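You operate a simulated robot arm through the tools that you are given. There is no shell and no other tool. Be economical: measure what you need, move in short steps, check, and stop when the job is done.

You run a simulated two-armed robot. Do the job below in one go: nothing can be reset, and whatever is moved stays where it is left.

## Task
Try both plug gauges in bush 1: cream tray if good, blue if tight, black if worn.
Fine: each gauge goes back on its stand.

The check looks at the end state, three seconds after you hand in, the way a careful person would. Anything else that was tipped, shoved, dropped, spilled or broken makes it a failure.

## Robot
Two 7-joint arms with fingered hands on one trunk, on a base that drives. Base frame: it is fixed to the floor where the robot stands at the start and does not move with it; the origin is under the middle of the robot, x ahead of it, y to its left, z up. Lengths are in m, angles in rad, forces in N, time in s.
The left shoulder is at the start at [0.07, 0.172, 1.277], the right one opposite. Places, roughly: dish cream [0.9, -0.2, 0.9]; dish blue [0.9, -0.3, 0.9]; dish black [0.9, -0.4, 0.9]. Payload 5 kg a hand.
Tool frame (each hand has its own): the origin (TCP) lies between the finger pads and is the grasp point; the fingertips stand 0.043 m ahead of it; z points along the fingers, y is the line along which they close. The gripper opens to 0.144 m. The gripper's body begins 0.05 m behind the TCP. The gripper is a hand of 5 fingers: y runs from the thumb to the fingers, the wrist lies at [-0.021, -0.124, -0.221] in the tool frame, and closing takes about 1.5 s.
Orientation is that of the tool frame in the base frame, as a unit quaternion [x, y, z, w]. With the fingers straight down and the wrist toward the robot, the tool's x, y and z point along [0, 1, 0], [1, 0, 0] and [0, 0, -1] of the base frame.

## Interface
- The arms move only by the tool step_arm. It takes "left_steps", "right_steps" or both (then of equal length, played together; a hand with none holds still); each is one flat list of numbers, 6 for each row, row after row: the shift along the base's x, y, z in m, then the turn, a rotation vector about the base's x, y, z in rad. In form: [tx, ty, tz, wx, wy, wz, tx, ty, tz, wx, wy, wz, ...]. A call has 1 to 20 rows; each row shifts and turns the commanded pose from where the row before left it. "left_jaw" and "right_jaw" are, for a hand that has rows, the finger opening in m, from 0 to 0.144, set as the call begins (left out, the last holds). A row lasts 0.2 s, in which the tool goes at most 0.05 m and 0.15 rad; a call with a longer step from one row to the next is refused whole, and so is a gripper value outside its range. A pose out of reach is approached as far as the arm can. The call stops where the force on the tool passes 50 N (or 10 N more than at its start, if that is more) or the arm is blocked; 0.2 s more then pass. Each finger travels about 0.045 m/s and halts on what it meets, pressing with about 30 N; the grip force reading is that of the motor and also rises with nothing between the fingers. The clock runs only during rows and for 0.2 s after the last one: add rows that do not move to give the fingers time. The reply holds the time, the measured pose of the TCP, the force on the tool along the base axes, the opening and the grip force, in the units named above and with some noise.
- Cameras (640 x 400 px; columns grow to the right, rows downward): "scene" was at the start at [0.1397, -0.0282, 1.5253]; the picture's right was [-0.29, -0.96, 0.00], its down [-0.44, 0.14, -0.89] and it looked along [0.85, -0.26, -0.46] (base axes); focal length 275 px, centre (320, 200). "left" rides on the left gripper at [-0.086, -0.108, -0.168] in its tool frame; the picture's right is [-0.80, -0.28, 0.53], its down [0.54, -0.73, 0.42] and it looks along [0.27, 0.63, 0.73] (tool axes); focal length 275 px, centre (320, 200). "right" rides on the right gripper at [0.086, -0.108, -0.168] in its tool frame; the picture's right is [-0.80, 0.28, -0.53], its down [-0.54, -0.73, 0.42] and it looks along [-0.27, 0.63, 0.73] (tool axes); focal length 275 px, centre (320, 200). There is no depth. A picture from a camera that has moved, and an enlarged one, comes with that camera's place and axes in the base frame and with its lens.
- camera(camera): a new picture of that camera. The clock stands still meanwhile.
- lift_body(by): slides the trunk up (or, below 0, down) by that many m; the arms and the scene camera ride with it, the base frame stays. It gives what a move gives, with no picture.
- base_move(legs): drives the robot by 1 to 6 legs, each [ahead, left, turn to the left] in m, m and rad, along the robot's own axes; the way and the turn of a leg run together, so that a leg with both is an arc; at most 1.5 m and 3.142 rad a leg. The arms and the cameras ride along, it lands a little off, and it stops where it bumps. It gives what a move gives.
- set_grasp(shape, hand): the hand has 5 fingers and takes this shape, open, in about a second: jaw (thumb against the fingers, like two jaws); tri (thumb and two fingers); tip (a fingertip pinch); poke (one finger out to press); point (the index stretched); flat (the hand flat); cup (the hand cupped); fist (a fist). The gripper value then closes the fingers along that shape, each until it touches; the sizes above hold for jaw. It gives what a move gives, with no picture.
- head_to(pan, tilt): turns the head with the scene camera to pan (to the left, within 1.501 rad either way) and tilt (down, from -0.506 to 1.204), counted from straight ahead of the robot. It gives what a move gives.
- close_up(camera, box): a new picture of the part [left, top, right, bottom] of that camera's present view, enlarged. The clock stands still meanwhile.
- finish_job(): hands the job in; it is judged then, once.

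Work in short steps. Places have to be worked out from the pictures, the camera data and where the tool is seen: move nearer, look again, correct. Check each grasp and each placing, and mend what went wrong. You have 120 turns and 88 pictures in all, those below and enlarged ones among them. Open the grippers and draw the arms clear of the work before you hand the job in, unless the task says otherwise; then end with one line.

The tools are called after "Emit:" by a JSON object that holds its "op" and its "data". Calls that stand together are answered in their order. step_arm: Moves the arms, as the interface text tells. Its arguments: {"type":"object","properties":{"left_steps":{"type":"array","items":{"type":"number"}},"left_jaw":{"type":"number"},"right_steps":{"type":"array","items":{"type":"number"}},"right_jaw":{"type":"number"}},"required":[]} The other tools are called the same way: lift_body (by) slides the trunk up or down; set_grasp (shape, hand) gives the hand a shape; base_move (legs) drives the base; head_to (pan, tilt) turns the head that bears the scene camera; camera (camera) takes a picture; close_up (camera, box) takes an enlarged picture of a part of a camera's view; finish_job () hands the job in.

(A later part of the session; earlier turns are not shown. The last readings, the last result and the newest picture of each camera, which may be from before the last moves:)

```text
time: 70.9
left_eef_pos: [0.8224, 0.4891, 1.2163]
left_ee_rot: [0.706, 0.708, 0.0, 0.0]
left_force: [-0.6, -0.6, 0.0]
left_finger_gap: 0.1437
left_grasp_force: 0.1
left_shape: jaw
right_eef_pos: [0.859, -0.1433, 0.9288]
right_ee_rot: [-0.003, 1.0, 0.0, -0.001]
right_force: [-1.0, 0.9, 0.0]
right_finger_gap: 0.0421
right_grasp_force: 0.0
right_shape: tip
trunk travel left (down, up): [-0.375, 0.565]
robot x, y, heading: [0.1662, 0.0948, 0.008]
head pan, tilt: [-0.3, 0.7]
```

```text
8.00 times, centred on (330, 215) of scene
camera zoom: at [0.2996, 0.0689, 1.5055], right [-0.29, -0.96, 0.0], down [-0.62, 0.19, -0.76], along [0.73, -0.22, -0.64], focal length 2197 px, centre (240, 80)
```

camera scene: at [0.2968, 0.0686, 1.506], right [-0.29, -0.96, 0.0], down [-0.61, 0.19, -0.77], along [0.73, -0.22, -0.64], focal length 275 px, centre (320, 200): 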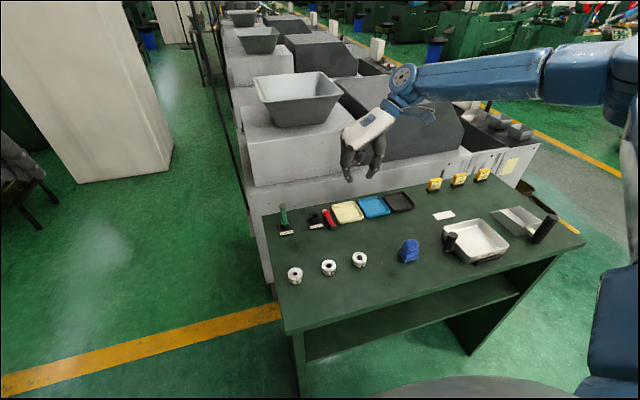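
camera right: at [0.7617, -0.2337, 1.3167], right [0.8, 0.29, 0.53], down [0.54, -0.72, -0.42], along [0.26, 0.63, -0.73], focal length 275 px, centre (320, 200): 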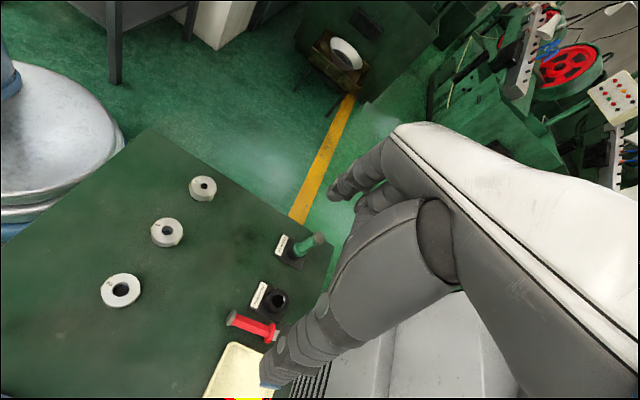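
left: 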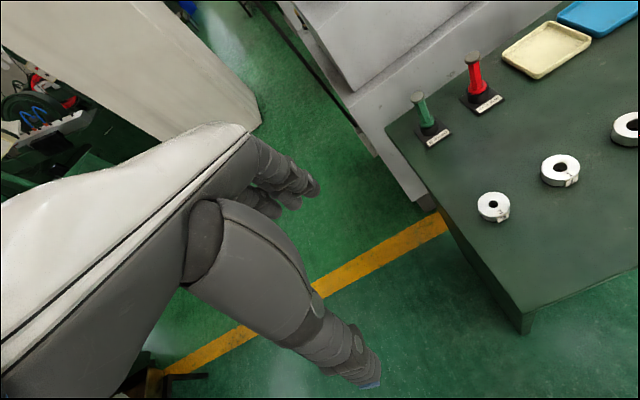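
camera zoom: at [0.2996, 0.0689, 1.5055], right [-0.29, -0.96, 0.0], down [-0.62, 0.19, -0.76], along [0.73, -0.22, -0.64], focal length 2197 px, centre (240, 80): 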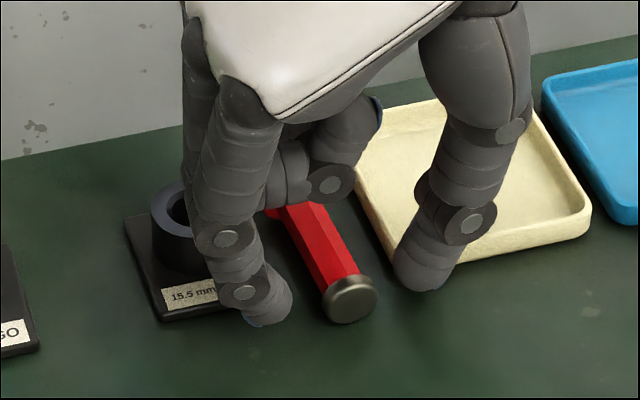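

Thumb and index straddle the knob with the knob on the closing line. I close.

Emit:
{"op": "step_arm", "data": {"right_steps": [0, 0, 0, 0, 0, 0, 0, 0, 0, 0, 0, 0, 0, 0, 0, 0, 0, 0, 0, 0, 0, 0, 0, 0, 0, 0, 0, 0, 0, 0, 0, 0, 0, 0, 0, 0, 0, 0, 0, 0, 0, 0], "right_jaw": 0.0}}

Emit:
{"op": "close_up", "data": {"camera": "scene", "box": [300, 190, 360, 240]}}

```text
time: 72.5
left_eef_pos: [0.8223, 0.4884, 1.2158]
left_ee_rot: [0.706, 0.708, 0.0, 0.0]
left_force: [-0.1, 0.0, 0.5]
left_finger_gap: 0.1437
left_grasp_force: 0.1
left_shape: jaw
right_eef_pos: [0.8587, -0.1438, 0.9299]
right_ee_rot: [-0.002, 1.0, 0.0, -0.001]
right_force: [-3.6, -2.1, 4.9]
right_finger_gap: 0.0152
right_grasp_force: 30.4
right_shape: tip
trunk travel left (down, up): [-0.375, 0.565]
robot x, y, heading: [0.1693, 0.099, 0.004]
head pan, tilt: [-0.3, 0.7]
```

```text
8.00 times, centred on (330, 215) of scene
camera zoom: at [0.299, 0.0687, 1.5055], right [-0.29, -0.96, 0.0], down [-0.62, 0.19, -0.77], along [0.73, -0.22, -0.64], focal length 2197 px, centre (240, 80)
```

zoom: 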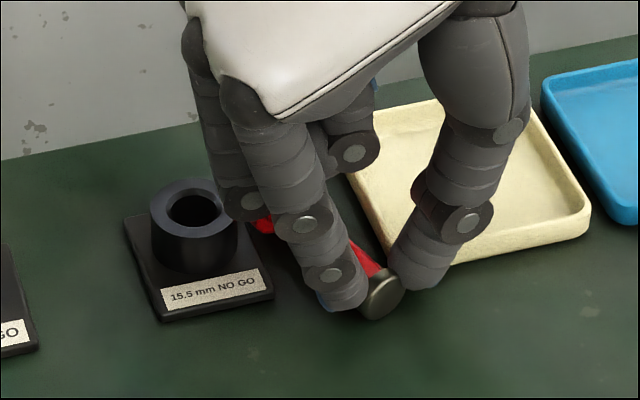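

It's held near the knob. I lift 8 cm and pull a little toward me, then look at how the gauge sits in the fingers.

Emit:
{"op": "step_arm", "data": {"right_steps": [0, 0, 0.008, 0, 0, 0, 0, 0, 0.012, 0, 0, 0, 0, 0, 0.02, 0, 0, 0, 0, 0, 0.03, 0, 0, 0, -0.02, 0, 0.03, 0, 0, 0, -0.02, 0, 0.02, 0, 0, 0, 0, 0, 0, 0, 0, 0]}}

Emit:
{"op": "close_up", "data": {"camera": "scene", "box": [290, 130, 390, 230]}}

Emit:
{"op": "close_up", "data": {"camera": "right", "box": [220, 180, 400, 330]}}

```text
time: 74.1
left_eef_pos: [0.8247, 0.4885, 1.2166]
left_ee_rot: [0.706, 0.708, -0.001, -0.001]
left_force: [0.9, -0.3, 0.2]
left_finger_gap: 0.1439
left_grasp_force: 0.0
left_shape: jaw
right_eef_pos: [0.8195, -0.1434, 1.0475]
right_ee_rot: [-0.003, 1.0, 0.001, -0.001]
right_force: [0.9, 0.4, -0.7]
right_finger_gap: 0.0145
right_grasp_force: 30.6
right_shape: tip
trunk travel left (down, up): [-0.375, 0.565]
robot x, y, heading: [0.1623, 0.0915, -0.001]
head pan, tilt: [-0.3, 0.7]
```

```text
4.00 times, centred on (340, 180) of scene
camera zoom: at [0.301, 0.0689, 1.5053], right [-0.29, -0.96, 0.0], down [-0.62, 0.19, -0.76], along [0.73, -0.22, -0.65], focal length 1098 px, centre (240, 280)
```

zoom: 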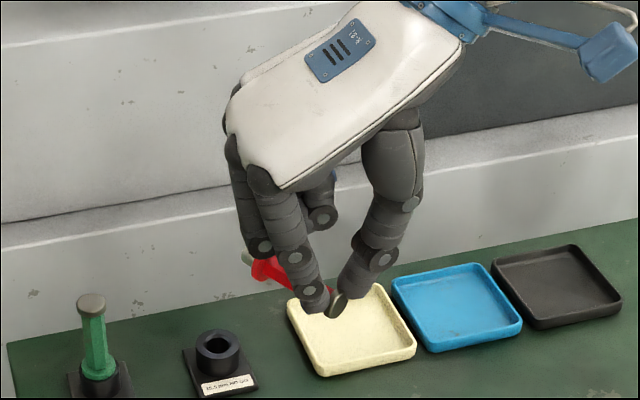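

```text
2.67 times, centred on (310, 255) of right
camera zoom: at [0.7356, -0.2514, 1.2161], right [0.8, 0.29, 0.53], down [0.54, -0.72, -0.42], along [0.26, 0.63, -0.73], focal length 734 px, centre (347, 53)
```

zoom: 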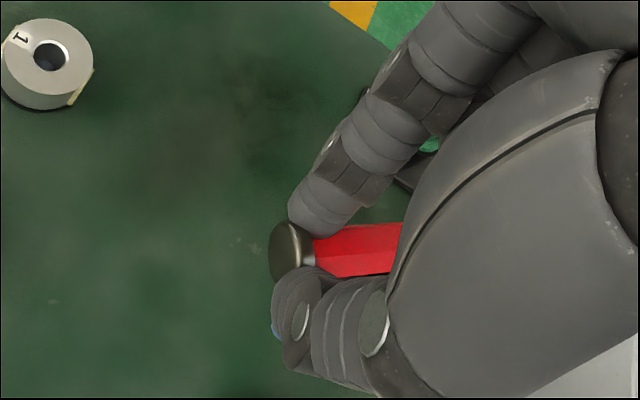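

The gauge is held by the handle next to the knob, plug pointing forward, ~0.52 rad to the left and ~0.1 rad down. I raise a little and yaw the hand −2.09 rad so the plug points to the right (−y).

Emit:
{"op": "step_arm", "data": {"right_steps": [-0.01, 0, 0.02, 0, 0, -0.1393, -0.01, 0, 0.02, 0, 0, -0.1393, 0, 0, 0, 0, 0, -0.1393, 0, 0, 0, 0, 0, -0.1393, 0, 0, 0, 0, 0, -0.1393, 0, 0, 0, 0, 0, -0.1393, 0, 0, 0, 0, 0, -0.1393, 0, 0, 0, 0, 0, -0.1393, 0, 0, 0, 0, 0, -0.1393, 0, 0, 0, 0, 0, -0.1393, 0, 0, 0, 0, 0, -0.1393, 0, 0, 0, 0, 0, -0.1393, 0, 0, 0, 0, 0, -0.1393, 0, 0, 0, 0, 0, -0.1393, 0, 0, 0, 0, 0, -0.1393, 0, 0, 0, 0, 0, 0]}}

Emit:
{"op": "step_arm", "data": {"right_steps": [0, 0, 0, 0.147, 0, 0, 0, 0, 0, 0.147, 0, 0, 0, 0, 0, 0.147, 0, 0, 0, 0, 0, 0.147, 0, 0, 0, 0, 0, 0.147, 0, 0, 0, 0, 0, 0.147, 0, 0, 0, 0, 0, 0.147, 0, 0, 0, 0, 0, 0.147, 0, 0, 0, 0, 0, 0.147, 0, 0, 0, 0, 0, 0.147, 0, 0, 0, 0, 0, 0, 0, 0]}}

Emit:
{"op": "close_up", "data": {"camera": "scene", "box": [270, 130, 390, 230]}}

```text
time: 77.5
left_eef_pos: [0.8228, 0.488, 1.2163]
left_ee_rot: [0.706, 0.709, 0.0, 0.0]
left_force: [-0.3, 0.5, -0.1]
left_finger_gap: 0.1438
left_grasp_force: 0.0
left_shape: jaw
right_eef_pos: [0.7984, -0.1437, 1.088]
right_ee_rot: [0.864, 0.504, 0.001, 0.0]
right_force: [-0.2, 0.2, -1.4]
right_finger_gap: 0.0144
right_grasp_force: 29.6
right_shape: tip
trunk travel left (down, up): [-0.375, 0.565]
robot x, y, heading: [0.1662, 0.0953, 0.002]
head pan, tilt: [-0.3, 0.7]
```

```text
time: 79.9
left_eef_pos: [0.8242, 0.4883, 1.2163]
left_ee_rot: [0.706, 0.708, 0.0, -0.001]
left_force: [0.1, 0.7, 0.1]
left_finger_gap: 0.1438
left_grasp_force: 0.0
left_shape: jaw
right_eef_pos: [0.7994, -0.1438, 1.0885]
right_ee_rot: [0.641, 0.372, 0.34, -0.579]
right_force: [-0.3, -0.3, -0.4]
right_finger_gap: 0.0139
right_grasp_force: 30.2
right_shape: tip
trunk travel left (down, up): [-0.375, 0.565]
robot x, y, heading: [0.1671, 0.0914, 0.003]
head pan, tilt: [-0.3, 0.7]
```

```text
4.00 times, centred on (330, 180) of scene
camera zoom: at [0.3, 0.0687, 1.5055], right [-0.29, -0.96, 0.0], down [-0.62, 0.19, -0.76], along [0.73, -0.22, -0.64], focal length 1098 px, centre (280, 280)
```

zoom: 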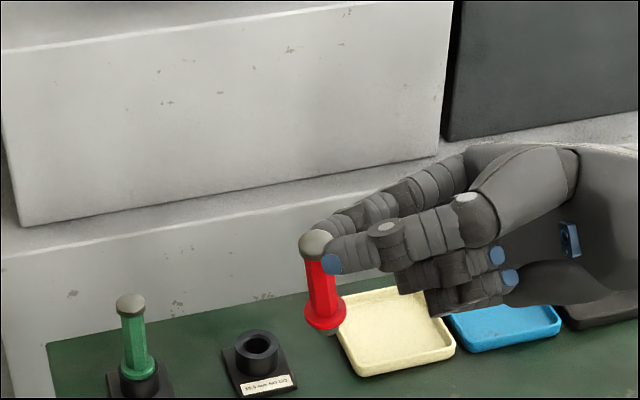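

The gauge is nearly upright, plug down; its lower end leans ~7° to the right in the scene view. I check the other direction from the hand camera.

Emit:
{"op": "close_up", "data": {"camera": "right", "box": [200, 150, 400, 330]}}

```text
2.22 times, centred on (300, 240) of right
camera zoom: at [0.7471, -0.2983, 1.2333], right [-0.15, -0.61, -0.78], down [-0.9, 0.41, -0.16], along [0.42, 0.67, -0.61], focal length 612 px, centre (364, 111)
```

zoom: 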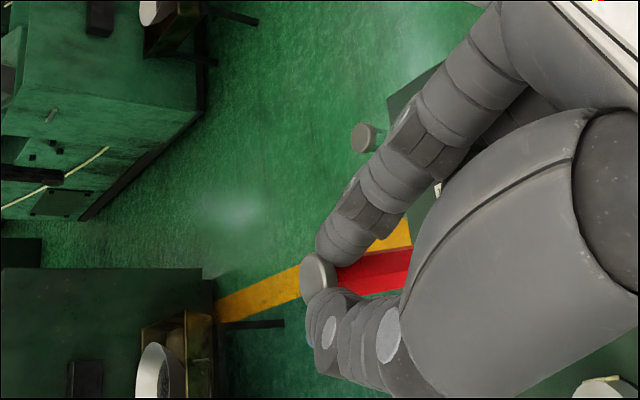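

Combining both views, the lower end leans (+0.04, −0.14) rad; I correct with a small turn about x and y, and carry the gauge over its stand at a safe height.

Emit:
{"op": "step_arm", "data": {"right_steps": [0, 0, 0, 0.141, 0.039, 0, 0.018, 0.0018, 0, 0, 0, 0, 0.018, 0.0018, 0, 0, 0, 0, 0.018, 0.0018, 0, 0, 0, 0, 0.018, 0.0018, 0, 0, 0, 0, 0.018, 0.0018, 0, 0, 0, 0, 0.0176, 0.0018, 0, 0, 0, 0, 0, 0, -0.015, 0, 0, 0, 0, 0, -0.015, 0, 0, 0, 0, 0, -0.015, 0, 0, 0, 0, 0, 0, 0, 0, 0]}}

Emit:
{"op": "close_up", "data": {"camera": "scene", "box": [290, 170, 350, 230]}}

Emit:
{"op": "close_up", "data": {"camera": "right", "box": [240, 180, 400, 300]}}

```text
time: 82.3
left_eef_pos: [0.8229, 0.4894, 1.2171]
left_ee_rot: [0.705, 0.709, 0.0, 0.0]
left_force: [-0.1, 0.0, 0.1]
left_finger_gap: 0.1439
left_grasp_force: 0.0
left_shape: jaw
right_eef_pos: [0.8213, -0.1511, 1.163]
right_ee_rot: [-0.609, -0.337, -0.349, 0.627]
right_force: [-0.3, -0.1, -1.2]
right_finger_gap: 0.0141
right_grasp_force: 30.7
right_shape: tip
right hand out of reach, approached as far as the arm can: row 1, 2, 3, 4, 5, 6, 7, 8, 9, 10
trunk travel left (down, up): [-0.375, 0.565]
robot x, y, heading: [0.164, 0.0905, 0.006]
head pan, tilt: [-0.3, 0.7]
```

```text
6.67 times, centred on (320, 200) of scene
camera zoom: at [0.2999, 0.0688, 1.5054], right [-0.29, -0.96, 0.0], down [-0.62, 0.19, -0.76], along [0.73, -0.22, -0.64], focal length 1831 px, centre (320, 200)
```

zoom: 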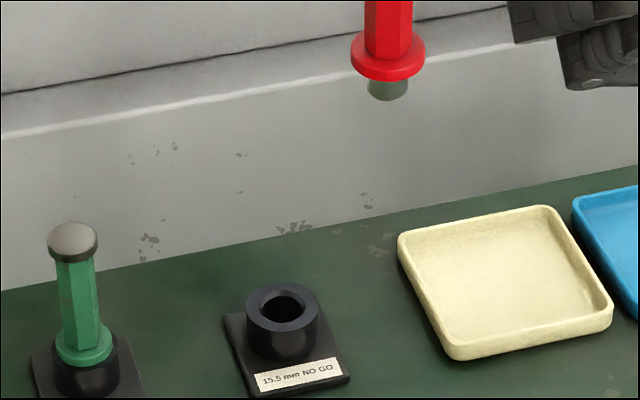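

```text
3.33 times, centred on (320, 240) of right
camera zoom: at [0.7755, -0.3241, 1.2888], right [-0.18, -0.51, -0.84], down [-0.9, 0.43, -0.06], along [0.39, 0.75, -0.54], focal length 918 px, centre (320, 67)
```

zoom: 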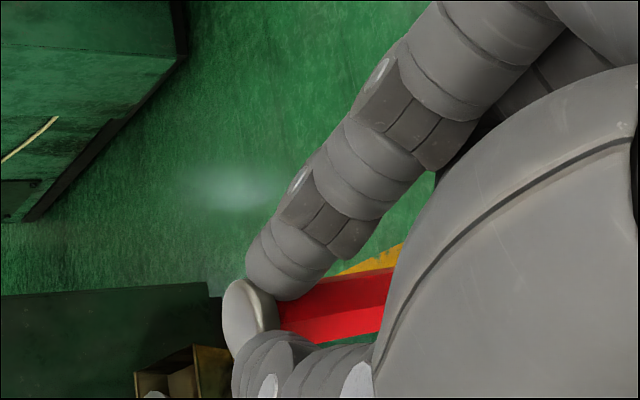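

The arm can't hold that left-pointing pose farther forward. Pointing the fingers more forward-left should suit it, so I yaw the hand −0.8 rad about the vertical (gauge stays upright) while moving toward the stand at this height.

Emit:
{"op": "step_arm", "data": {"right_steps": [0, 0, 0, 0, 0, -0.1333, 0, 0, 0, 0, 0, -0.1333, 0, 0, 0, 0, 0, -0.1333, 0.01, 0.005, -0.01, 0, 0, -0.1333, 0.015, 0.01, -0.015, 0, 0, -0.1333, 0.015, 0.01, -0.015, 0, 0, -0.1333, 0.015, 0.005, -0.015, 0, 0, 0, 0, 0, -0.015, 0, 0, 0, 0, 0, 0, 0, 0, 0]}}

Emit:
{"op": "close_up", "data": {"camera": "scene", "box": [280, 140, 380, 220]}}

```text
time: 84.3
left_eef_pos: [0.8221, 0.4865, 1.2174]
left_ee_rot: [0.706, 0.708, 0.001, 0.0]
left_force: [-0.9, -0.5, 0.5]
left_finger_gap: 0.144
left_grasp_force: 0.1
left_shape: jaw
right_eef_pos: [0.8744, -0.1241, 1.0937]
right_ee_rot: [0.688, 0.075, 0.569, -0.443]
right_force: [-0.7, -0.2, -0.4]
right_finger_gap: 0.0135
right_grasp_force: 30.0
right_shape: tip
trunk travel left (down, up): [-0.375, 0.565]
robot x, y, heading: [0.1643, 0.0892, 0.004]
head pan, tilt: [-0.3, 0.7]
```

```text
5.00 times, centred on (330, 180) of scene
camera zoom: at [0.2982, 0.067, 1.5056], right [-0.29, -0.96, 0.0], down [-0.62, 0.19, -0.77], along [0.73, -0.22, -0.64], focal length 1373 px, centre (270, 300)
```

zoom: 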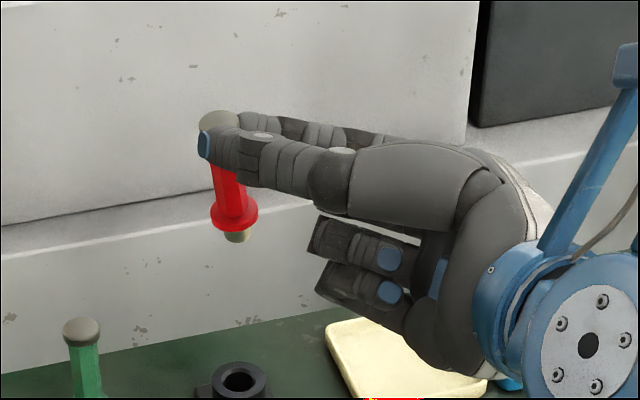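

Now it reaches the stand area. I check the other tilt direction with the hand camera.

Emit:
{"op": "close_up", "data": {"camera": "right", "box": [240, 180, 400, 300]}}

```text
3.33 times, centred on (320, 240) of right
camera zoom: at [0.7183, -0.2102, 1.217], right [-0.48, -0.22, -0.85], down [-0.32, 0.94, -0.06], along [0.82, 0.24, -0.53], focal length 918 px, centre (320, 67)
```

zoom: 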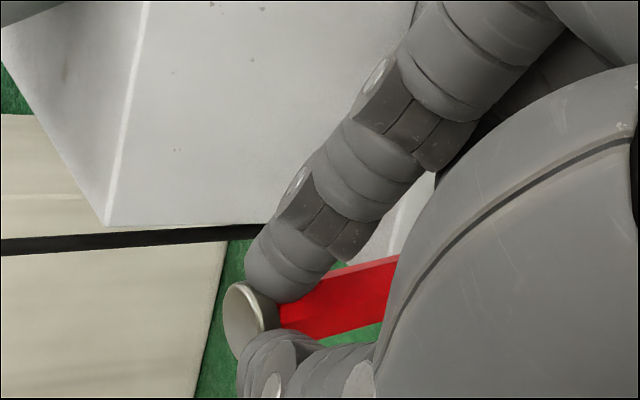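

The lower end leans ~0.11 rad toward −y. I correct with a roll of +0.108, shift to put the axis over the stand cup, and lower by 8.5 cm to hover just above it.

Emit:
{"op": "step_arm", "data": {"right_steps": [0, 0, 0, 0.054, 0, 0, 0, 0, 0, 0.054, 0, 0, 0.002, -0.005, -0.015, 0, 0, 0, 0.002, -0.004, -0.015, 0, 0, 0, 0, 0, -0.02, 0, 0, 0, 0, 0, -0.02, 0, 0, 0, 0, 0, -0.015, 0, 0, 0, 0, 0, 0, 0, 0, 0]}}

Emit:
{"op": "close_up", "data": {"camera": "scene", "box": [280, 160, 370, 230]}}

Emit:
{"op": "close_up", "data": {"camera": "right", "box": [240, 180, 400, 300]}}

```text
time: 86.1
left_eef_pos: [0.8229, 0.4873, 1.2173]
left_ee_rot: [0.706, 0.708, 0.001, -0.001]
left_force: [-0.8, -1.2, 0.4]
left_finger_gap: 0.1438
left_grasp_force: 0.0
left_shape: jaw
right_eef_pos: [0.879, -0.132, 1.0087]
right_ee_rot: [0.664, 0.045, 0.573, -0.479]
right_force: [-0.2, 0.4, -0.9]
right_finger_gap: 0.0136
right_grasp_force: 30.2
right_shape: tip
trunk travel left (down, up): [-0.375, 0.565]
robot x, y, heading: [0.1638, 0.0904, 0.007]
head pan, tilt: [-0.3, 0.7]
```

```text
5.71 times, centred on (325, 195) of scene
camera zoom: at [0.2994, 0.0679, 1.5055], right [-0.29, -0.96, 0.0], down [-0.62, 0.19, -0.76], along [0.73, -0.22, -0.64], focal length 1569 px, centre (291, 229)
```

zoom: 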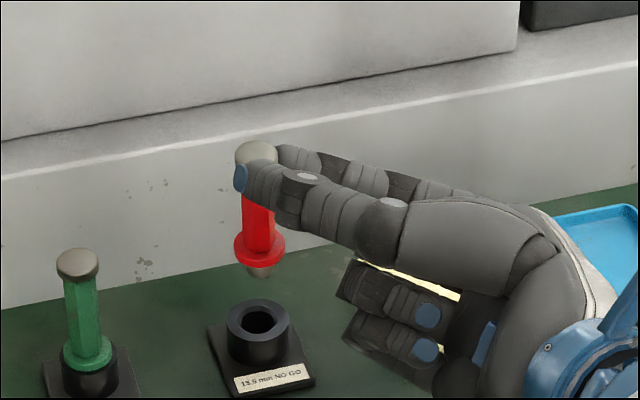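

```text
3.33 times, centred on (320, 240) of right
camera zoom: at [0.7227, -0.2315, 1.1224], right [-0.48, -0.13, -0.87], down [-0.32, 0.95, 0.04], along [0.82, 0.3, -0.5], focal length 918 px, centre (320, 67)
```

zoom: 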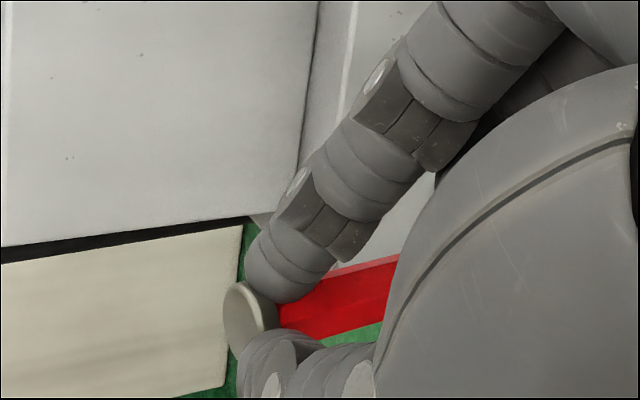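

In the scene view the gauge is now upright and nearly over the cup, but its fore-aft alignment is uncertain. I bring the left hand's camera around (yaw −90°, moved nearer at a safe height) to get a side view.

Emit:
{"op": "step_arm", "data": {"left_steps": [0, -0.0225, 0, 0, 0, -0.143, 0, -0.0225, 0, 0, 0, -0.143, 0, -0.0225, 0, 0, 0, -0.143, 0, -0.0225, 0, 0, 0, -0.143, 0, -0.0225, 0, 0, 0, -0.143, 0, -0.0225, 0, 0, 0, -0.143, 0, -0.0225, 0, 0, 0, -0.143, 0, -0.0225, 0, 0, 0, -0.143, 0, -0.0225, 0, 0, 0, -0.143, 0, -0.0225, 0, 0, 0, -0.143, 0, -0.0225, 0, 0, 0, -0.143, 0, 0, 0, 0, 0, 0]}}

Emit:
{"op": "camera", "data": {"camera": "left"}}

```text
time: 88.7
left_eef_pos: [0.8226, 0.2415, 1.2188]
left_ee_rot: [1.0, 0.001, 0.001, -0.001]
left_force: [-0.4, 0.2, 0.9]
left_finger_gap: 0.1434
left_grasp_force: 0.1
left_shape: jaw
right_eef_pos: [0.8784, -0.1312, 1.0093]
right_ee_rot: [0.663, 0.045, 0.573, -0.479]
right_force: [0.2, 1.1, 0.1]
right_finger_gap: 0.0133
right_grasp_force: 29.7
right_shape: tip
trunk travel left (down, up): [-0.375, 0.565]
robot x, y, heading: [0.167, 0.095, 0.002]
head pan, tilt: [-0.3, 0.7]
```

```text
10 pictures are left
camera left: at [0.7361, 0.3517, 1.3862], right [-0.8, 0.28, -0.53], down [0.54, 0.73, -0.42], along [0.27, -0.63, -0.73], focal length 275 px, centre (320, 200)
```

left: 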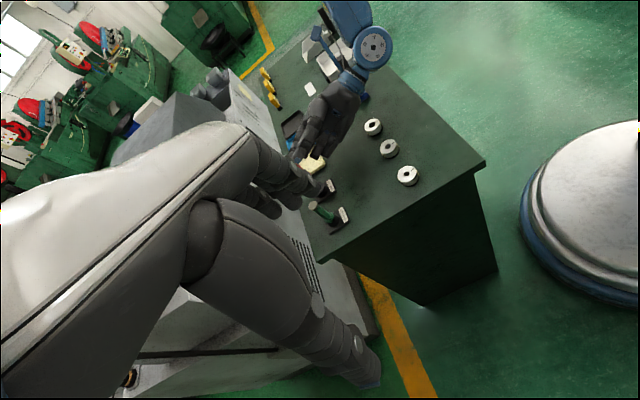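

The left fingers block the view; I make the left hand a fist and zoom in.

Emit:
{"op": "set_grasp", "data": {"hand": "left", "shape": "fist"}}

Emit:
{"op": "close_up", "data": {"camera": "left", "box": [280, 130, 360, 240]}}

```text
time: 89.6
left_eef_pos: [0.8231, 0.2408, 1.2191]
left_ee_rot: [1.0, 0.001, 0.001, 0.0]
left_force: [-0.3, -0.2, 0.1]
left_finger_gap: 0.0
left_grasp_force: 0.1
left_shape: fist
right_eef_pos: [0.8795, -0.1318, 1.0091]
right_ee_rot: [0.663, 0.044, 0.572, -0.48]
right_force: [0.1, -0.1, -1.1]
right_finger_gap: 0.0138
right_grasp_force: 29.9
right_shape: tip
trunk travel left (down, up): [-0.375, 0.565]
robot x, y, heading: [0.1637, 0.0943, 0.004]
head pan, tilt: [-0.3, 0.7]
```

```text
3.64 times, centred on (320, 185) of left
camera zoom: at [0.7366, 0.3505, 1.3861], right [-0.8, 0.28, -0.53], down [0.54, 0.73, -0.42], along [0.27, -0.63, -0.73], focal length 1001 px, centre (320, 254)
```

zoom: 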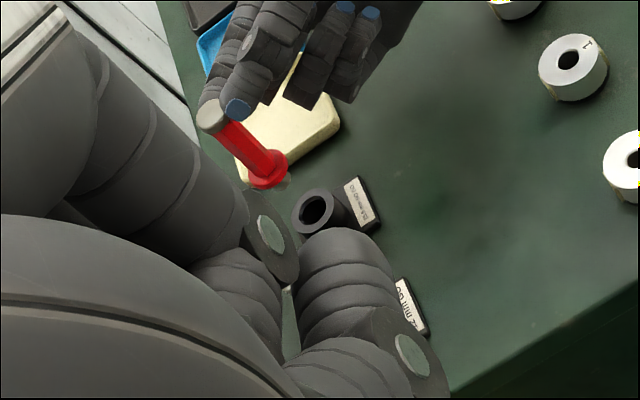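

From the side view the plug tip is ~3 mm too far forward with a small lean (+x 0.06, −y 0.036). I correct with a small turn plus a shift, lower 1.2 cm, and recheck from the side.

Emit:
{"op": "step_arm", "data": {"right_steps": [0.0015, 0, 0, 0.036, 0.061, 0, 0, 0, -0.006, 0, 0, 0, 0, 0, -0.006, 0, 0, 0, 0, 0, 0, 0, 0, 0]}}

Emit:
{"op": "close_up", "data": {"camera": "left", "box": [290, 150, 340, 200]}}

Emit:
{"op": "close_up", "data": {"camera": "scene", "box": [295, 180, 335, 220]}}

```text
time: 90.6
left_eef_pos: [0.8227, 0.2407, 1.2194]
left_ee_rot: [1.0, 0.001, 0.0, 0.0]
left_force: [-0.7, -0.5, -0.2]
left_finger_gap: 0.0
left_grasp_force: 0.0
left_shape: fist
right_eef_pos: [0.8807, -0.1326, 0.9962]
right_ee_rot: [0.672, 0.02, 0.552, -0.493]
right_force: [0.2, -0.3, -0.3]
right_finger_gap: 0.0135
right_grasp_force: 30.4
right_shape: tip
trunk travel left (down, up): [-0.375, 0.565]
robot x, y, heading: [0.1641, 0.0965, 0.003]
head pan, tilt: [-0.3, 0.7]
```

```text
8.00 times, centred on (315, 175) of left
camera zoom: at [0.736, 0.3499, 1.3865], right [-0.8, 0.28, -0.53], down [0.54, 0.73, -0.42], along [0.27, -0.63, -0.73], focal length 2202 px, centre (360, 400)
```

zoom: 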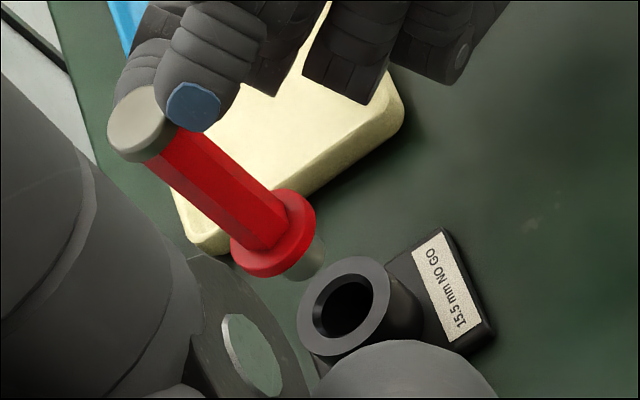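

```text
10.00 times, centred on (315, 200) of scene
camera zoom: at [0.2994, 0.0679, 1.5055], right [-0.29, -0.96, 0.0], down [-0.62, 0.19, -0.76], along [0.73, -0.22, -0.64], focal length 2746 px, centre (370, 200)
```

zoom: 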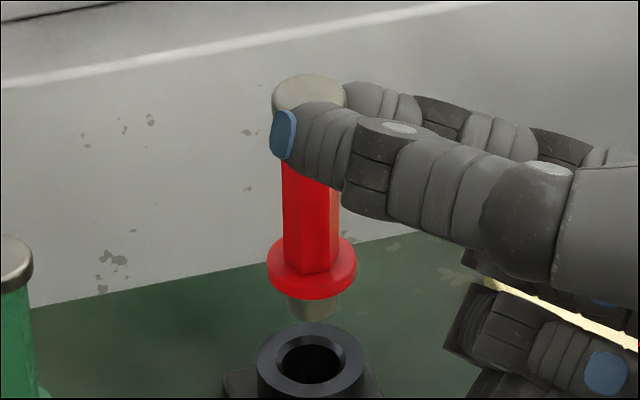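

The gauge is now upright in both views; it needs a (+2.6, +0.3) mm shift. I apply it and lower in small steps, reading the force.

Emit:
{"op": "step_arm", "data": {"right_steps": [0.0026, 0.0003, 0, 0, 0, 0, 0, 0, -0.003, 0, 0, 0, 0, 0, -0.003, 0, 0, 0, 0, 0, -0.003, 0, 0, 0, 0, 0, -0.003, 0, 0, 0, 0, 0, 0, 0, 0, 0]}}

Emit:
{"op": "step_arm", "data": {"right_steps": [0, 0, -0.002, 0, 0, 0, 0, 0, -0.002, 0, 0, 0, 0, 0, -0.001, 0, 0, 0, 0, 0, 0, 0, 0, 0]}}

Emit:
{"op": "close_up", "data": {"camera": "left", "box": [290, 150, 340, 200]}}

```text
time: 92.0
left_eef_pos: [0.8232, 0.2406, 1.2191]
left_ee_rot: [1.0, 0.001, -0.001, 0.0]
left_force: [0.3, -1.2, 1.0]
left_finger_gap: 0.0002
left_grasp_force: 0.0
left_shape: fist
right_eef_pos: [0.8847, -0.1323, 0.9847]
right_ee_rot: [0.672, 0.02, 0.553, -0.492]
right_force: [0.1, 0.3, -0.8]
right_finger_gap: 0.0136
right_grasp_force: 29.8
right_shape: tip
trunk travel left (down, up): [-0.375, 0.565]
robot x, y, heading: [0.1666, 0.0909, 0.005]
head pan, tilt: [-0.3, 0.7]
```

```text
time: 93.0
left_eef_pos: [0.8214, 0.2404, 1.2193]
left_ee_rot: [1.0, 0.001, 0.0, 0.0]
left_force: [0.4, -0.4, 0.1]
left_finger_gap: 0.0
left_grasp_force: 0.0
left_shape: fist
right_eef_pos: [0.8839, -0.1319, 0.9801]
right_ee_rot: [0.672, 0.02, 0.553, -0.492]
right_force: [0.4, -0.3, -1.5]
right_finger_gap: 0.0135
right_grasp_force: 29.7
right_shape: tip
trunk travel left (down, up): [-0.375, 0.565]
robot x, y, heading: [0.1654, 0.0931, 0.004]
head pan, tilt: [-0.3, 0.7]
```

```text
8.00 times, centred on (315, 175) of left
camera zoom: at [0.7365, 0.3507, 1.3862], right [-0.8, 0.28, -0.53], down [0.54, 0.73, -0.42], along [0.27, -0.63, -0.73], focal length 2202 px, centre (360, 400)
```

zoom: 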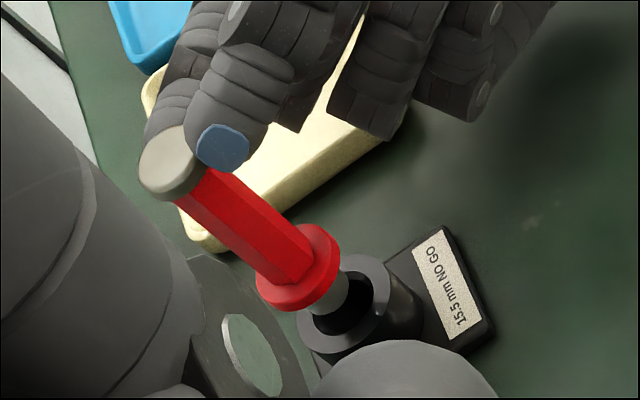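

The plug is entering the cup mouth without force. I continue down in 2 mm steps.

Emit:
{"op": "step_arm", "data": {"right_steps": [0, 0, -0.002, 0, 0, 0, 0, 0, -0.002, 0, 0, 0, 0, 0, 0, 0, 0, 0]}}

Emit:
{"op": "step_arm", "data": {"right_steps": [0, 0, -0.002, 0, 0, 0, 0, 0, -0.002, 0, 0, 0, 0, 0, 0, 0, 0, 0]}}

Emit:
{"op": "close_up", "data": {"camera": "left", "box": [290, 150, 340, 200]}}

```text
time: 93.8
left_eef_pos: [0.8226, 0.2424, 1.2203]
left_ee_rot: [1.0, 0.001, 0.0, 0.001]
left_force: [0.5, 0.0, 0.0]
left_finger_gap: 0.0
left_grasp_force: 0.1
left_shape: fist
right_eef_pos: [0.8845, -0.1329, 0.9776]
right_ee_rot: [0.673, 0.019, 0.551, -0.493]
right_force: [-0.2, -0.3, -0.4]
right_finger_gap: 0.0136
right_grasp_force: 30.5
right_shape: tip
trunk travel left (down, up): [-0.375, 0.565]
robot x, y, heading: [0.1656, 0.0949, 0.002]
head pan, tilt: [-0.3, 0.7]
```

```text
time: 94.6
left_eef_pos: [0.822, 0.2417, 1.2185]
left_ee_rot: [1.0, 0.001, 0.0, 0.0]
left_force: [0.8, -0.4, 0.5]
left_finger_gap: 0.0001
left_grasp_force: 0.1
left_shape: fist
right_eef_pos: [0.884, -0.1343, 0.9755]
right_ee_rot: [0.673, 0.02, 0.551, -0.493]
right_force: [0.0, 0.8, -0.4]
right_finger_gap: 0.0135
right_grasp_force: 30.1
right_shape: tip
right hand out of reach, approached as far as the arm can: row 1
trunk travel left (down, up): [-0.375, 0.565]
robot x, y, heading: [0.1659, 0.0935, 0.002]
head pan, tilt: [-0.3, 0.7]
```

```text
8.00 times, centred on (315, 175) of left
camera zoom: at [0.7365, 0.3507, 1.3862], right [-0.8, 0.28, -0.53], down [0.54, 0.73, -0.42], along [0.27, -0.63, -0.73], focal length 2202 px, centre (360, 400)
```

zoom: 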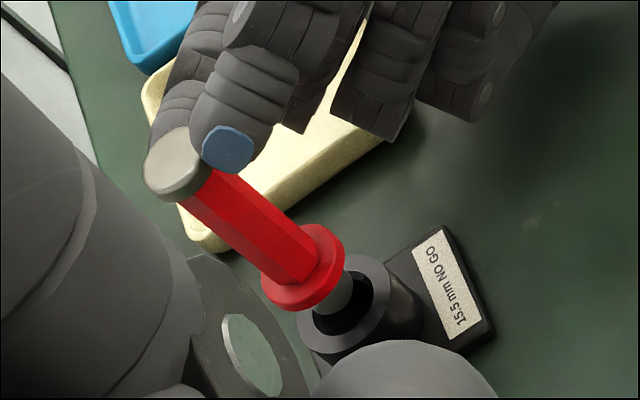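

The arm itself is at its lower limit here, with the tip just at the cup mouth and on axis. I use the trunk to lower it further, a few mm at a time, watching force.

Emit:
{"op": "lift_body", "data": {"by": -0.004}}

Emit:
{"op": "lift_body", "data": {"by": -0.003}}

```text
time: 95.2
left_eef_pos: [0.8221, 0.2409, 1.2155]
left_ee_rot: [1.0, 0.001, -0.001, 0.0]
left_force: [-0.2, -0.3, 0.3]
left_finger_gap: 0.0
left_grasp_force: 0.0
left_shape: fist
right_eef_pos: [0.8847, -0.1338, 0.9724]
right_ee_rot: [0.673, 0.019, 0.551, -0.493]
right_force: [-0.8, 0.4, -1.5]
right_finger_gap: 0.0135
right_grasp_force: 29.9
right_shape: tip
trunk travel left (down, up): [-0.371, 0.569]
robot x, y, heading: [0.1638, 0.0947, 0.003]
head pan, tilt: [-0.3, 0.7]
```

```text
time: 95.7
left_eef_pos: [0.8237, 0.2397, 1.2118]
left_ee_rot: [1.0, 0.001, 0.001, 0.0]
left_force: [0.0, -1.0, 0.1]
left_finger_gap: 0.0
left_grasp_force: 0.0
left_shape: fist
right_eef_pos: [0.8843, -0.1334, 0.9695]
right_ee_rot: [0.673, 0.019, 0.551, -0.493]
right_force: [0.2, -0.2, 0.2]
right_finger_gap: 0.0138
right_grasp_force: 30.3
right_shape: tip
trunk travel left (down, up): [-0.368, 0.572]
robot x, y, heading: [0.1622, 0.0938, 0.002]
head pan, tilt: [-0.3, 0.7]
```

Still no resistance, so it is sliding in. Two more small steps.

Emit:
{"op": "lift_body", "data": {"by": -0.003}}

Emit:
{"op": "lift_body", "data": {"by": -0.002}}

Emit:
{"op": "close_up", "data": {"camera": "left", "box": [285, 145, 345, 205]}}

```text
time: 96.2
left_eef_pos: [0.8232, 0.2413, 1.2098]
left_ee_rot: [1.0, 0.002, 0.0, 0.0]
left_force: [0.5, 0.2, 0.2]
left_finger_gap: 0.0
left_grasp_force: 0.1
left_shape: fist
right_eef_pos: [0.8842, -0.1334, 0.9681]
right_ee_rot: [0.672, 0.02, 0.553, -0.493]
right_force: [3.8, 2.4, 13.4]
right_finger_gap: 0.0136
right_grasp_force: 30.0
right_shape: tip
trunk travel left (down, up): [-0.365, 0.575]
robot x, y, heading: [0.163, 0.0934, 0.003]
head pan, tilt: [-0.3, 0.7]
```

```text
time: 96.7
left_eef_pos: [0.8212, 0.2423, 1.2077]
left_ee_rot: [1.0, 0.001, 0.0, -0.001]
left_force: [0.0, 0.2, 0.3]
left_finger_gap: 0.0001
left_grasp_force: 0.0
left_shape: fist
right_eef_pos: [0.885, -0.1329, 0.968]
right_ee_rot: [0.671, 0.022, 0.554, -0.493]
right_force: [7.7, -0.4, 34.5]
right_finger_gap: 0.0138
right_grasp_force: 29.9
right_shape: tip
trunk travel left (down, up): [-0.363, 0.577]
robot x, y, heading: [0.1656, 0.0935, 0.007]
head pan, tilt: [-0.3, 0.7]
```

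```text
6.67 times, centred on (315, 175) of left
camera zoom: at [0.7345, 0.3519, 1.3753], right [-0.8, 0.28, -0.54], down [0.54, 0.73, -0.42], along [0.27, -0.63, -0.73], focal length 1835 px, centre (353, 367)
```

zoom: 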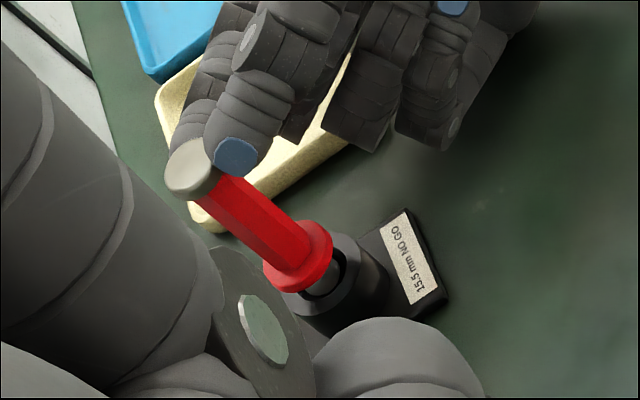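

Force rises at 0.968, most likely the curled fingers touching the table, while the plug is several mm in the cup. I relieve the load by 2 mm and open only slightly, so the gauge slides down into the cup still guarded by the fingers.

Emit:
{"op": "lift_body", "data": {"by": 0.003}}

Emit:
{"op": "step_arm", "data": {"right_steps": [0, 0, 0, 0, 0, 0, 0, 0, 0, 0, 0, 0, 0, 0, 0, 0, 0, 0, 0, 0, 0, 0, 0, 0, 0, 0, 0, 0, 0, 0], "right_jaw": 0.03}}

Emit:
{"op": "close_up", "data": {"camera": "left", "box": [285, 145, 345, 205]}}

```text
time: 97.2
left_eef_pos: [0.8225, 0.2426, 1.2095]
left_ee_rot: [1.0, 0.002, 0.0, 0.0]
left_force: [0.0, -0.4, 0.7]
left_finger_gap: 0.0
left_grasp_force: 0.1
left_shape: fist
right_eef_pos: [0.8834, -0.1333, 0.9687]
right_ee_rot: [0.673, 0.019, 0.551, -0.493]
right_force: [9.9, 2.4, 24.4]
right_finger_gap: 0.0136
right_grasp_force: 29.7
right_shape: tip
trunk travel left (down, up): [-0.366, 0.574]
robot x, y, heading: [0.167, 0.0983, -0.0]
head pan, tilt: [-0.3, 0.7]
```

```text
time: 98.5
left_eef_pos: [0.8226, 0.2411, 1.2095]
left_ee_rot: [1.0, 0.001, 0.0, -0.001]
left_force: [0.3, -0.7, 0.2]
left_finger_gap: 0.0
left_grasp_force: 0.1
left_shape: fist
right_eef_pos: [0.8835, -0.1341, 0.9689]
right_ee_rot: [0.673, 0.02, 0.551, -0.493]
right_force: [7.7, 4.2, 21.7]
right_finger_gap: 0.0295
right_grasp_force: 0.1
right_shape: tip
trunk travel left (down, up): [-0.366, 0.574]
robot x, y, heading: [0.166, 0.0906, 0.005]
head pan, tilt: [-0.3, 0.7]
```

```text
6.67 times, centred on (315, 175) of left
camera zoom: at [0.7353, 0.3518, 1.3775], right [-0.8, 0.28, -0.53], down [0.54, 0.73, -0.42], along [0.27, -0.63, -0.73], focal length 1835 px, centre (353, 367)
```

zoom: 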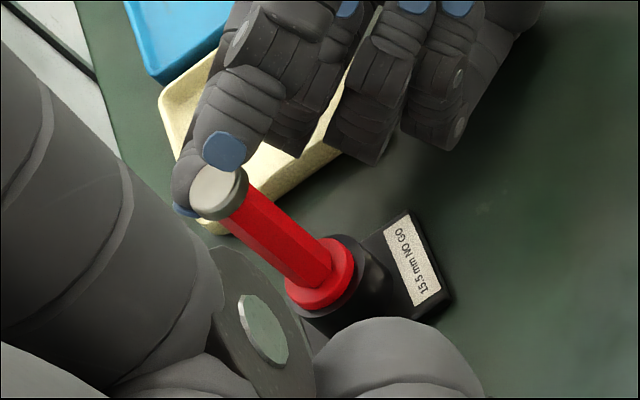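

The red gauge has dropped fully into its stand. I open a bit more and rise straight up with the trunk.

Emit:
{"op": "step_arm", "data": {"right_steps": [0, 0, 0, 0, 0, 0, 0, 0, 0, 0, 0, 0], "right_jaw": 0.045}}

Emit:
{"op": "lift_body", "data": {"by": 0.1}}

```text
time: 99.0
left_eef_pos: [0.822, 0.2422, 1.2114]
left_ee_rot: [1.0, 0.001, 0.0, 0.0]
left_force: [0.4, -0.5, -0.2]
left_finger_gap: 0.0
left_grasp_force: 0.1
left_shape: fist
right_eef_pos: [0.8841, -0.1335, 0.9679]
right_ee_rot: [0.672, 0.02, 0.552, -0.492]
right_force: [6.6, 4.0, 20.0]
right_finger_gap: 0.0444
right_grasp_force: 0.0
right_shape: tip
trunk travel left (down, up): [-0.366, 0.574]
robot x, y, heading: [0.165, 0.0933, 0.002]
head pan, tilt: [-0.3, 0.7]
```

```text
time: 100.4
left_eef_pos: [0.8227, 0.2414, 1.3093]
left_ee_rot: [1.0, 0.001, 0.0, 0.0]
left_force: [-0.3, 0.1, 0.2]
left_finger_gap: 0.0
left_grasp_force: 0.2
left_shape: fist
right_eef_pos: [0.8839, -0.1325, 1.0685]
right_ee_rot: [0.673, 0.019, 0.551, -0.493]
right_force: [-0.3, 0.5, 0.4]
right_finger_gap: 0.0444
right_grasp_force: 0.0
right_shape: tip
trunk travel left (down, up): [-0.466, 0.474]
robot x, y, heading: [0.1658, 0.0946, 0.005]
head pan, tilt: [-0.3, 0.7]
```

Hand is clear. I rotate the right hand back to fingers-down while retreating and rising, and move the left arm away.

Emit:
{"op": "step_arm", "data": {"right_steps": [0, 0, 0.02, 0, 0, 0, -0.01, -0.003, 0.01, 0, 0, 0, -0.006, 0, 0, -0.1196, 0.00664, 0.0749, -0.006, 0, 0, -0.1196, 0.00664, 0.0749, -0.006, 0, 0, -0.1196, 0.00664, 0.0749, -0.006, 0, 0, -0.1196, 0.00664, 0.0749, -0.006, 0, 0, -0.1196, 0.00664, 0.0749, -0.006, 0, 0, -0.1196, 0.00664, 0.0749, -0.006, 0, 0, -0.1196, 0.00664, 0.0749, -0.006, 0, 0, -0.1196, 0.00664, 0.0749, -0.006, 0, 0, -0.1196, 0.00664, 0.0749, -0.006, 0, 0, -0.1196, 0.00664, 0.0749, -0.006, 0, 0, -0.1196, 0.00664, 0.0749, -0.006, 0, 0, -0.1196, 0.00664, 0.0749, -0.006, 0, 0, -0.1196, 0.00664, 0.0749, -0.006, 0, 0, -0.1196, 0.00664, 0.0749, -0.006, 0, 0, -0.1196, 0.00664, 0.0749, 0, 0, 0, 0, 0, 0], "left_steps": [0, 0.02, 0, 0, 0, 0.1, 0, 0.02, 0, 0, 0, 0.1, 0, 0.02, 0, 0, 0, 0.1, 0, 0.02, 0, 0, 0, 0.1, 0, 0.02, 0, 0, 0, 0.1, 0, 0.02, 0, 0, 0, 0.1, 0, 0.02, 0, 0, 0, 0.1, 0, 0.02, 0, 0, 0, 0.1, 0, 0.02, 0, 0, 0, 0.1, 0, 0.02, 0, 0, 0, 0.1, 0, 0.02, 0, 0, 0, 0.1, 0, 0.02, 0, 0, 0, 0.1, 0, 0, 0, 0, 0, 0.1, 0, 0, 0, 0, 0, 0.1, 0, 0, 0, 0, 0, 0.1, 0, 0, 0, 0, 0, 0.07, 0, 0, 0, 0, 0, 0, 0, 0, 0, 0, 0, 0]}}

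Emit:
{"op": "set_grasp", "data": {"hand": "right", "shape": "jaw"}}

Emit:
{"op": "base_move", "data": {"legs": [[-0.07, 0, 0]]}}

```text
time: 104.2
left_eef_pos: [0.8237, 0.4823, 1.3093]
left_ee_rot: [0.707, 0.707, 0.0, 0.0]
left_force: [-0.2, 0.4, -0.2]
left_finger_gap: 0.0001
left_grasp_force: 0.0
left_shape: fist
right_eef_pos: [0.739, -0.3334, 1.0402]
right_ee_rot: [0.7, 0.714, 0.013, -0.004]
right_force: [0.4, 0.2, 0.5]
right_finger_gap: 0.0445
right_grasp_force: 0.1
right_shape: tip
right hand out of reach, approached as far as the arm can: row 11, 12, 13, 14, 15, 16, 17
trunk travel left (down, up): [-0.466, 0.474]
robot x, y, heading: [0.1668, 0.0938, 0.003]
head pan, tilt: [-0.3, 0.7]
```

```text
time: 105.1
left_eef_pos: [0.8234, 0.4809, 1.31]
left_ee_rot: [0.707, 0.708, 0.0, 0.0]
left_force: [0.1, 0.3, -0.4]
left_finger_gap: 0.0
left_grasp_force: 0.0
left_shape: fist
right_eef_pos: [0.7381, -0.3329, 1.0403]
right_ee_rot: [0.701, 0.713, 0.013, -0.005]
right_force: [0.2, 0.0, 0.3]
right_finger_gap: 0.1435
right_grasp_force: 0.1
right_shape: jaw
trunk travel left (down, up): [-0.466, 0.474]
robot x, y, heading: [0.1653, 0.0962, 0.002]
head pan, tilt: [-0.3, 0.7]
```

```text
time: 106.1
left_eef_pos: [0.7595, 0.4812, 1.3065]
left_ee_rot: [0.706, 0.708, -0.001, -0.002]
left_force: [1.9, -0.2, -0.4]
left_finger_gap: 0.0003
left_grasp_force: 0.1
left_shape: fist
right_eef_pos: [0.6763, -0.3332, 1.0372]
right_ee_rot: [0.702, 0.712, 0.013, -0.006]
right_force: [0.9, 0.1, -0.1]
right_finger_gap: 0.1437
right_grasp_force: 0.1
right_shape: jaw
trunk travel left (down, up): [-0.466, 0.474]
robot x, y, heading: [0.0997, 0.0926, 0.002]
head pan, tilt: [-0.3, 0.7]
```

Next the bush. I switch to the tip pinch, move up and over bush 1 (≈(0.7155, −0.081)), then bring the trunk back to its starting height.

Emit:
{"op": "set_grasp", "data": {"hand": "right", "shape": "tip"}}

Emit:
{"op": "step_arm", "data": {"right_steps": [0, 0, 0.03, -0.027, 0.01, -0.014, 0, 0, 0.03, 0, 0, 0, 0, 0, 0.03, 0, 0, 0, 0.0049, 0.0316, 0, 0, 0, 0, 0.0049, 0.0316, 0, 0, 0, 0, 0.0049, 0.0316, 0, 0, 0, 0, 0.0049, 0.0316, 0, 0, 0, 0, 0.0049, 0.0316, 0, 0, 0, 0, 0.0049, 0.0316, 0, 0, 0, 0, 0.0049, 0.0316, 0, 0, 0, 0, 0.0049, 0.031, 0, 0, 0, 0, 0, 0, 0, 0, 0, 0], "right_jaw": 0.065}}

Emit:
{"op": "lift_body", "data": {"by": -0.09}}

```text
time: 107.0
left_eef_pos: [0.7544, 0.4807, 1.3109]
left_ee_rot: [0.706, 0.708, 0.0, 0.0]
left_force: [-0.5, 0.3, -0.7]
left_finger_gap: 0.0
left_grasp_force: 0.1
left_shape: fist
right_eef_pos: [0.6688, -0.3326, 1.0415]
right_ee_rot: [0.701, 0.713, 0.014, -0.004]
right_force: [-0.2, 0.2, 0.3]
right_finger_gap: 0.1442
right_grasp_force: 0.1
right_shape: tip
trunk travel left (down, up): [-0.466, 0.474]
robot x, y, heading: [0.0985, 0.0968, -0.007]
head pan, tilt: [-0.3, 0.7]
```

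```text
time: 109.6
left_eef_pos: [0.7557, 0.481, 1.309]
left_ee_rot: [0.706, 0.708, -0.001, -0.001]
left_force: [0.4, 0.2, -0.2]
left_finger_gap: 0.0
left_grasp_force: 0.1
left_shape: fist
right_eef_pos: [0.6311, -0.3199, 1.0319]
right_ee_rot: [0.701, 0.713, 0.011, -0.002]
right_force: [0.0, -1.1, 0.3]
right_finger_gap: 0.0654
right_grasp_force: 0.0
right_shape: tip
right hand out of reach, approached as far as the arm can: row 1, 2, 3, 4, 5, 6, 7, 8, 9, 10, 11
trunk travel left (down, up): [-0.466, 0.474]
robot x, y, heading: [0.0982, 0.0956, 0.002]
head pan, tilt: [-0.3, 0.7]
```

```text
time: 110.8
left_eef_pos: [0.7561, 0.481, 1.2187]
left_ee_rot: [0.707, 0.707, 0.0, 0.0]
left_force: [-0.1, -0.4, 0.5]
left_finger_gap: 0.0001
left_grasp_force: 0.0
left_shape: fist
right_eef_pos: [0.6321, -0.3193, 0.9423]
right_ee_rot: [0.701, 0.713, 0.012, -0.001]
right_force: [-0.6, -0.3, 0.1]
right_finger_gap: 0.0653
right_grasp_force: 0.0
right_shape: tip
trunk travel left (down, up): [-0.376, 0.564]
robot x, y, heading: [0.0995, 0.0962, -0.0]
head pan, tilt: [-0.3, 0.7]
```

The arm is caught at a joint limit after that direct rotation. I raise the trunk for clearance and unwind: first back to the previous sideways orientation, then I'll return along the original rotation order.

Emit:
{"op": "lift_body", "data": {"by": 0.17}}

Emit:
{"op": "step_arm", "data": {"right_steps": [0.007, 0.008, 0.002, 0.1196, -0.00664, -0.0749, 0.007, 0.008, 0.002, 0.1196, -0.00664, -0.0749, 0.007, 0.008, 0.002, 0.1196, -0.00664, -0.0749, 0.007, 0.008, 0.002, 0.1196, -0.00664, -0.0749, 0.007, 0.008, 0.002, 0.1196, -0.00664, -0.0749, 0.007, 0.008, 0.002, 0.1196, -0.00664, -0.0749, 0.007, 0.008, 0.002, 0.1196, -0.00664, -0.0749, 0.007, 0.008, 0.002, 0.1196, -0.00664, -0.0749, 0.007, 0.008, 0.002, 0.1196, -0.00664, -0.0749, 0.007, 0.008, 0.002, 0.1196, -0.00664, -0.0749, 0.007, 0.008, 0.002, 0.1196, -0.00664, -0.0749, 0.007, 0.008, 0.002, 0.1196, -0.00664, -0.0749, 0.007, 0.008, 0.002, 0.1196, -0.00664, -0.0749, 0.007, 0.008, 0.002, 0.1196, -0.00664, -0.0749, 0.007, 0.008, 0.002, 0.1196, -0.00664, -0.0749, 0, 0, 0, 0, 0, 0]}}

```text
time: 112.8
left_eef_pos: [0.7555, 0.4804, 1.389]
left_ee_rot: [0.706, 0.708, 0.0, 0.0]
left_force: [0.3, 0.7, -0.9]
left_finger_gap: 0.0001
left_grasp_force: 0.1
left_shape: fist
right_eef_pos: [0.632, -0.3206, 1.111]
right_ee_rot: [0.701, 0.714, 0.012, -0.002]
right_force: [0.1, 0.9, 0.8]
right_finger_gap: 0.0652
right_grasp_force: 0.0
right_shape: tip
trunk travel left (down, up): [-0.546, 0.394]
robot x, y, heading: [0.0937, 0.0941, 0.007]
head pan, tilt: [-0.3, 0.7]
```

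```text
time: 116.2
left_eef_pos: [0.7547, 0.4795, 1.3898]
left_ee_rot: [0.707, 0.708, 0.001, -0.001]
left_force: [0.1, -0.3, 1.0]
left_finger_gap: 0.0001
left_grasp_force: 0.1
left_shape: fist
right_eef_pos: [0.7364, -0.2025, 1.1418]
right_ee_rot: [0.671, 0.017, 0.562, -0.484]
right_force: [0.1, -1.0, -0.5]
right_finger_gap: 0.0651
right_grasp_force: 0.0
right_shape: tip
trunk travel left (down, up): [-0.546, 0.394]
robot x, y, heading: [0.1017, 0.0957, 0.001]
head pan, tilt: [-0.3, 0.7]
```

Unwound fine. Now I follow the original order back: yaw +0.8, roll −1.70, then yaw +0.68, at a higher level.

Emit:
{"op": "step_arm", "data": {"right_steps": [0, 0, 0.02, 0, 0, 0.1333, 0, 0, 0.02, 0, 0, 0.1333, 0, 0, 0.02, 0, 0, 0.1333, 0, 0, 0.02, 0, 0, 0.1333, 0, 0, 0.02, 0, 0, 0.1333, 0, 0, 0.02, 0, 0, 0.1333, 0, 0, 0, -0.1417, 0, 0, 0, 0, 0, -0.1417, 0, 0, 0, 0, 0, -0.1417, 0, 0, 0, 0, 0, -0.1417, 0, 0, 0, 0, 0, -0.1417, 0, 0, 0, 0, 0, -0.1417, 0, 0, 0, 0, 0, -0.1417, 0, 0, 0, 0, 0, -0.1417, 0, 0, 0, 0, 0, -0.1417, 0, 0, 0, 0, 0, -0.1417, 0, 0, 0, 0, 0, -0.1417, 0, 0, 0, 0, 0, -0.1417, 0, 0, 0, 0, 0, 0, 0, 0]}}

```text
time: 120.2
left_eef_pos: [0.756, 0.4808, 1.3898]
left_ee_rot: [0.707, 0.707, 0.0, 0.0]
left_force: [-0.1, -0.6, 0.0]
left_finger_gap: 0.0001
left_grasp_force: 0.0
left_shape: fist
right_eef_pos: [0.7211, -0.2098, 1.2318]
right_ee_rot: [0.902, 0.43, 0.009, 0.021]
right_force: [-1.0, -0.3, 0.1]
right_finger_gap: 0.0652
right_grasp_force: 0.2
right_shape: tip
right hand out of reach, approached as far as the arm can: row 13
trunk travel left (down, up): [-0.546, 0.394]
robot x, y, heading: [0.1037, 0.0965, 0.007]
head pan, tilt: [-0.3, 0.7]
```

Now the final yaw to the default orientation while moving over bush 1.

Emit:
{"op": "step_arm", "data": {"right_steps": [0, 0, 0, 0.0034, 0.0086, 0.1362, 0, 0, 0, 0.0034, 0.0086, 0.1362, 0, 0, 0, 0.0034, 0.0086, 0.1362, 0, 0, 0, 0.0034, 0.0086, 0.1362, 0, 0, 0, 0.0034, 0.0086, 0.1362, 0, 0.026, 0, 0, 0, 0, 0, 0.026, 0, 0, 0, 0, -0.002, 0.026, 0, 0, 0, 0, -0.002, 0.026, 0, 0, 0, 0, -0.0016, 0.025, 0, 0, 0, 0, 0, 0, 0, 0, 0, 0]}}

```text
time: 122.6
left_eef_pos: [0.7556, 0.4799, 1.3903]
left_ee_rot: [0.706, 0.708, 0.0, 0.0]
left_force: [-0.6, -0.1, 1.0]
left_finger_gap: 0.0
left_grasp_force: 0.1
left_shape: fist
right_eef_pos: [0.7175, -0.0804, 1.2319]
right_ee_rot: [0.708, 0.707, 0.001, 0.0]
right_force: [0.1, -0.5, -0.6]
right_finger_gap: 0.0649
right_grasp_force: 0.1
right_shape: tip
trunk travel left (down, up): [-0.546, 0.394]
robot x, y, heading: [0.095, 0.096, 0.004]
head pan, tilt: [-0.3, 0.7]
```

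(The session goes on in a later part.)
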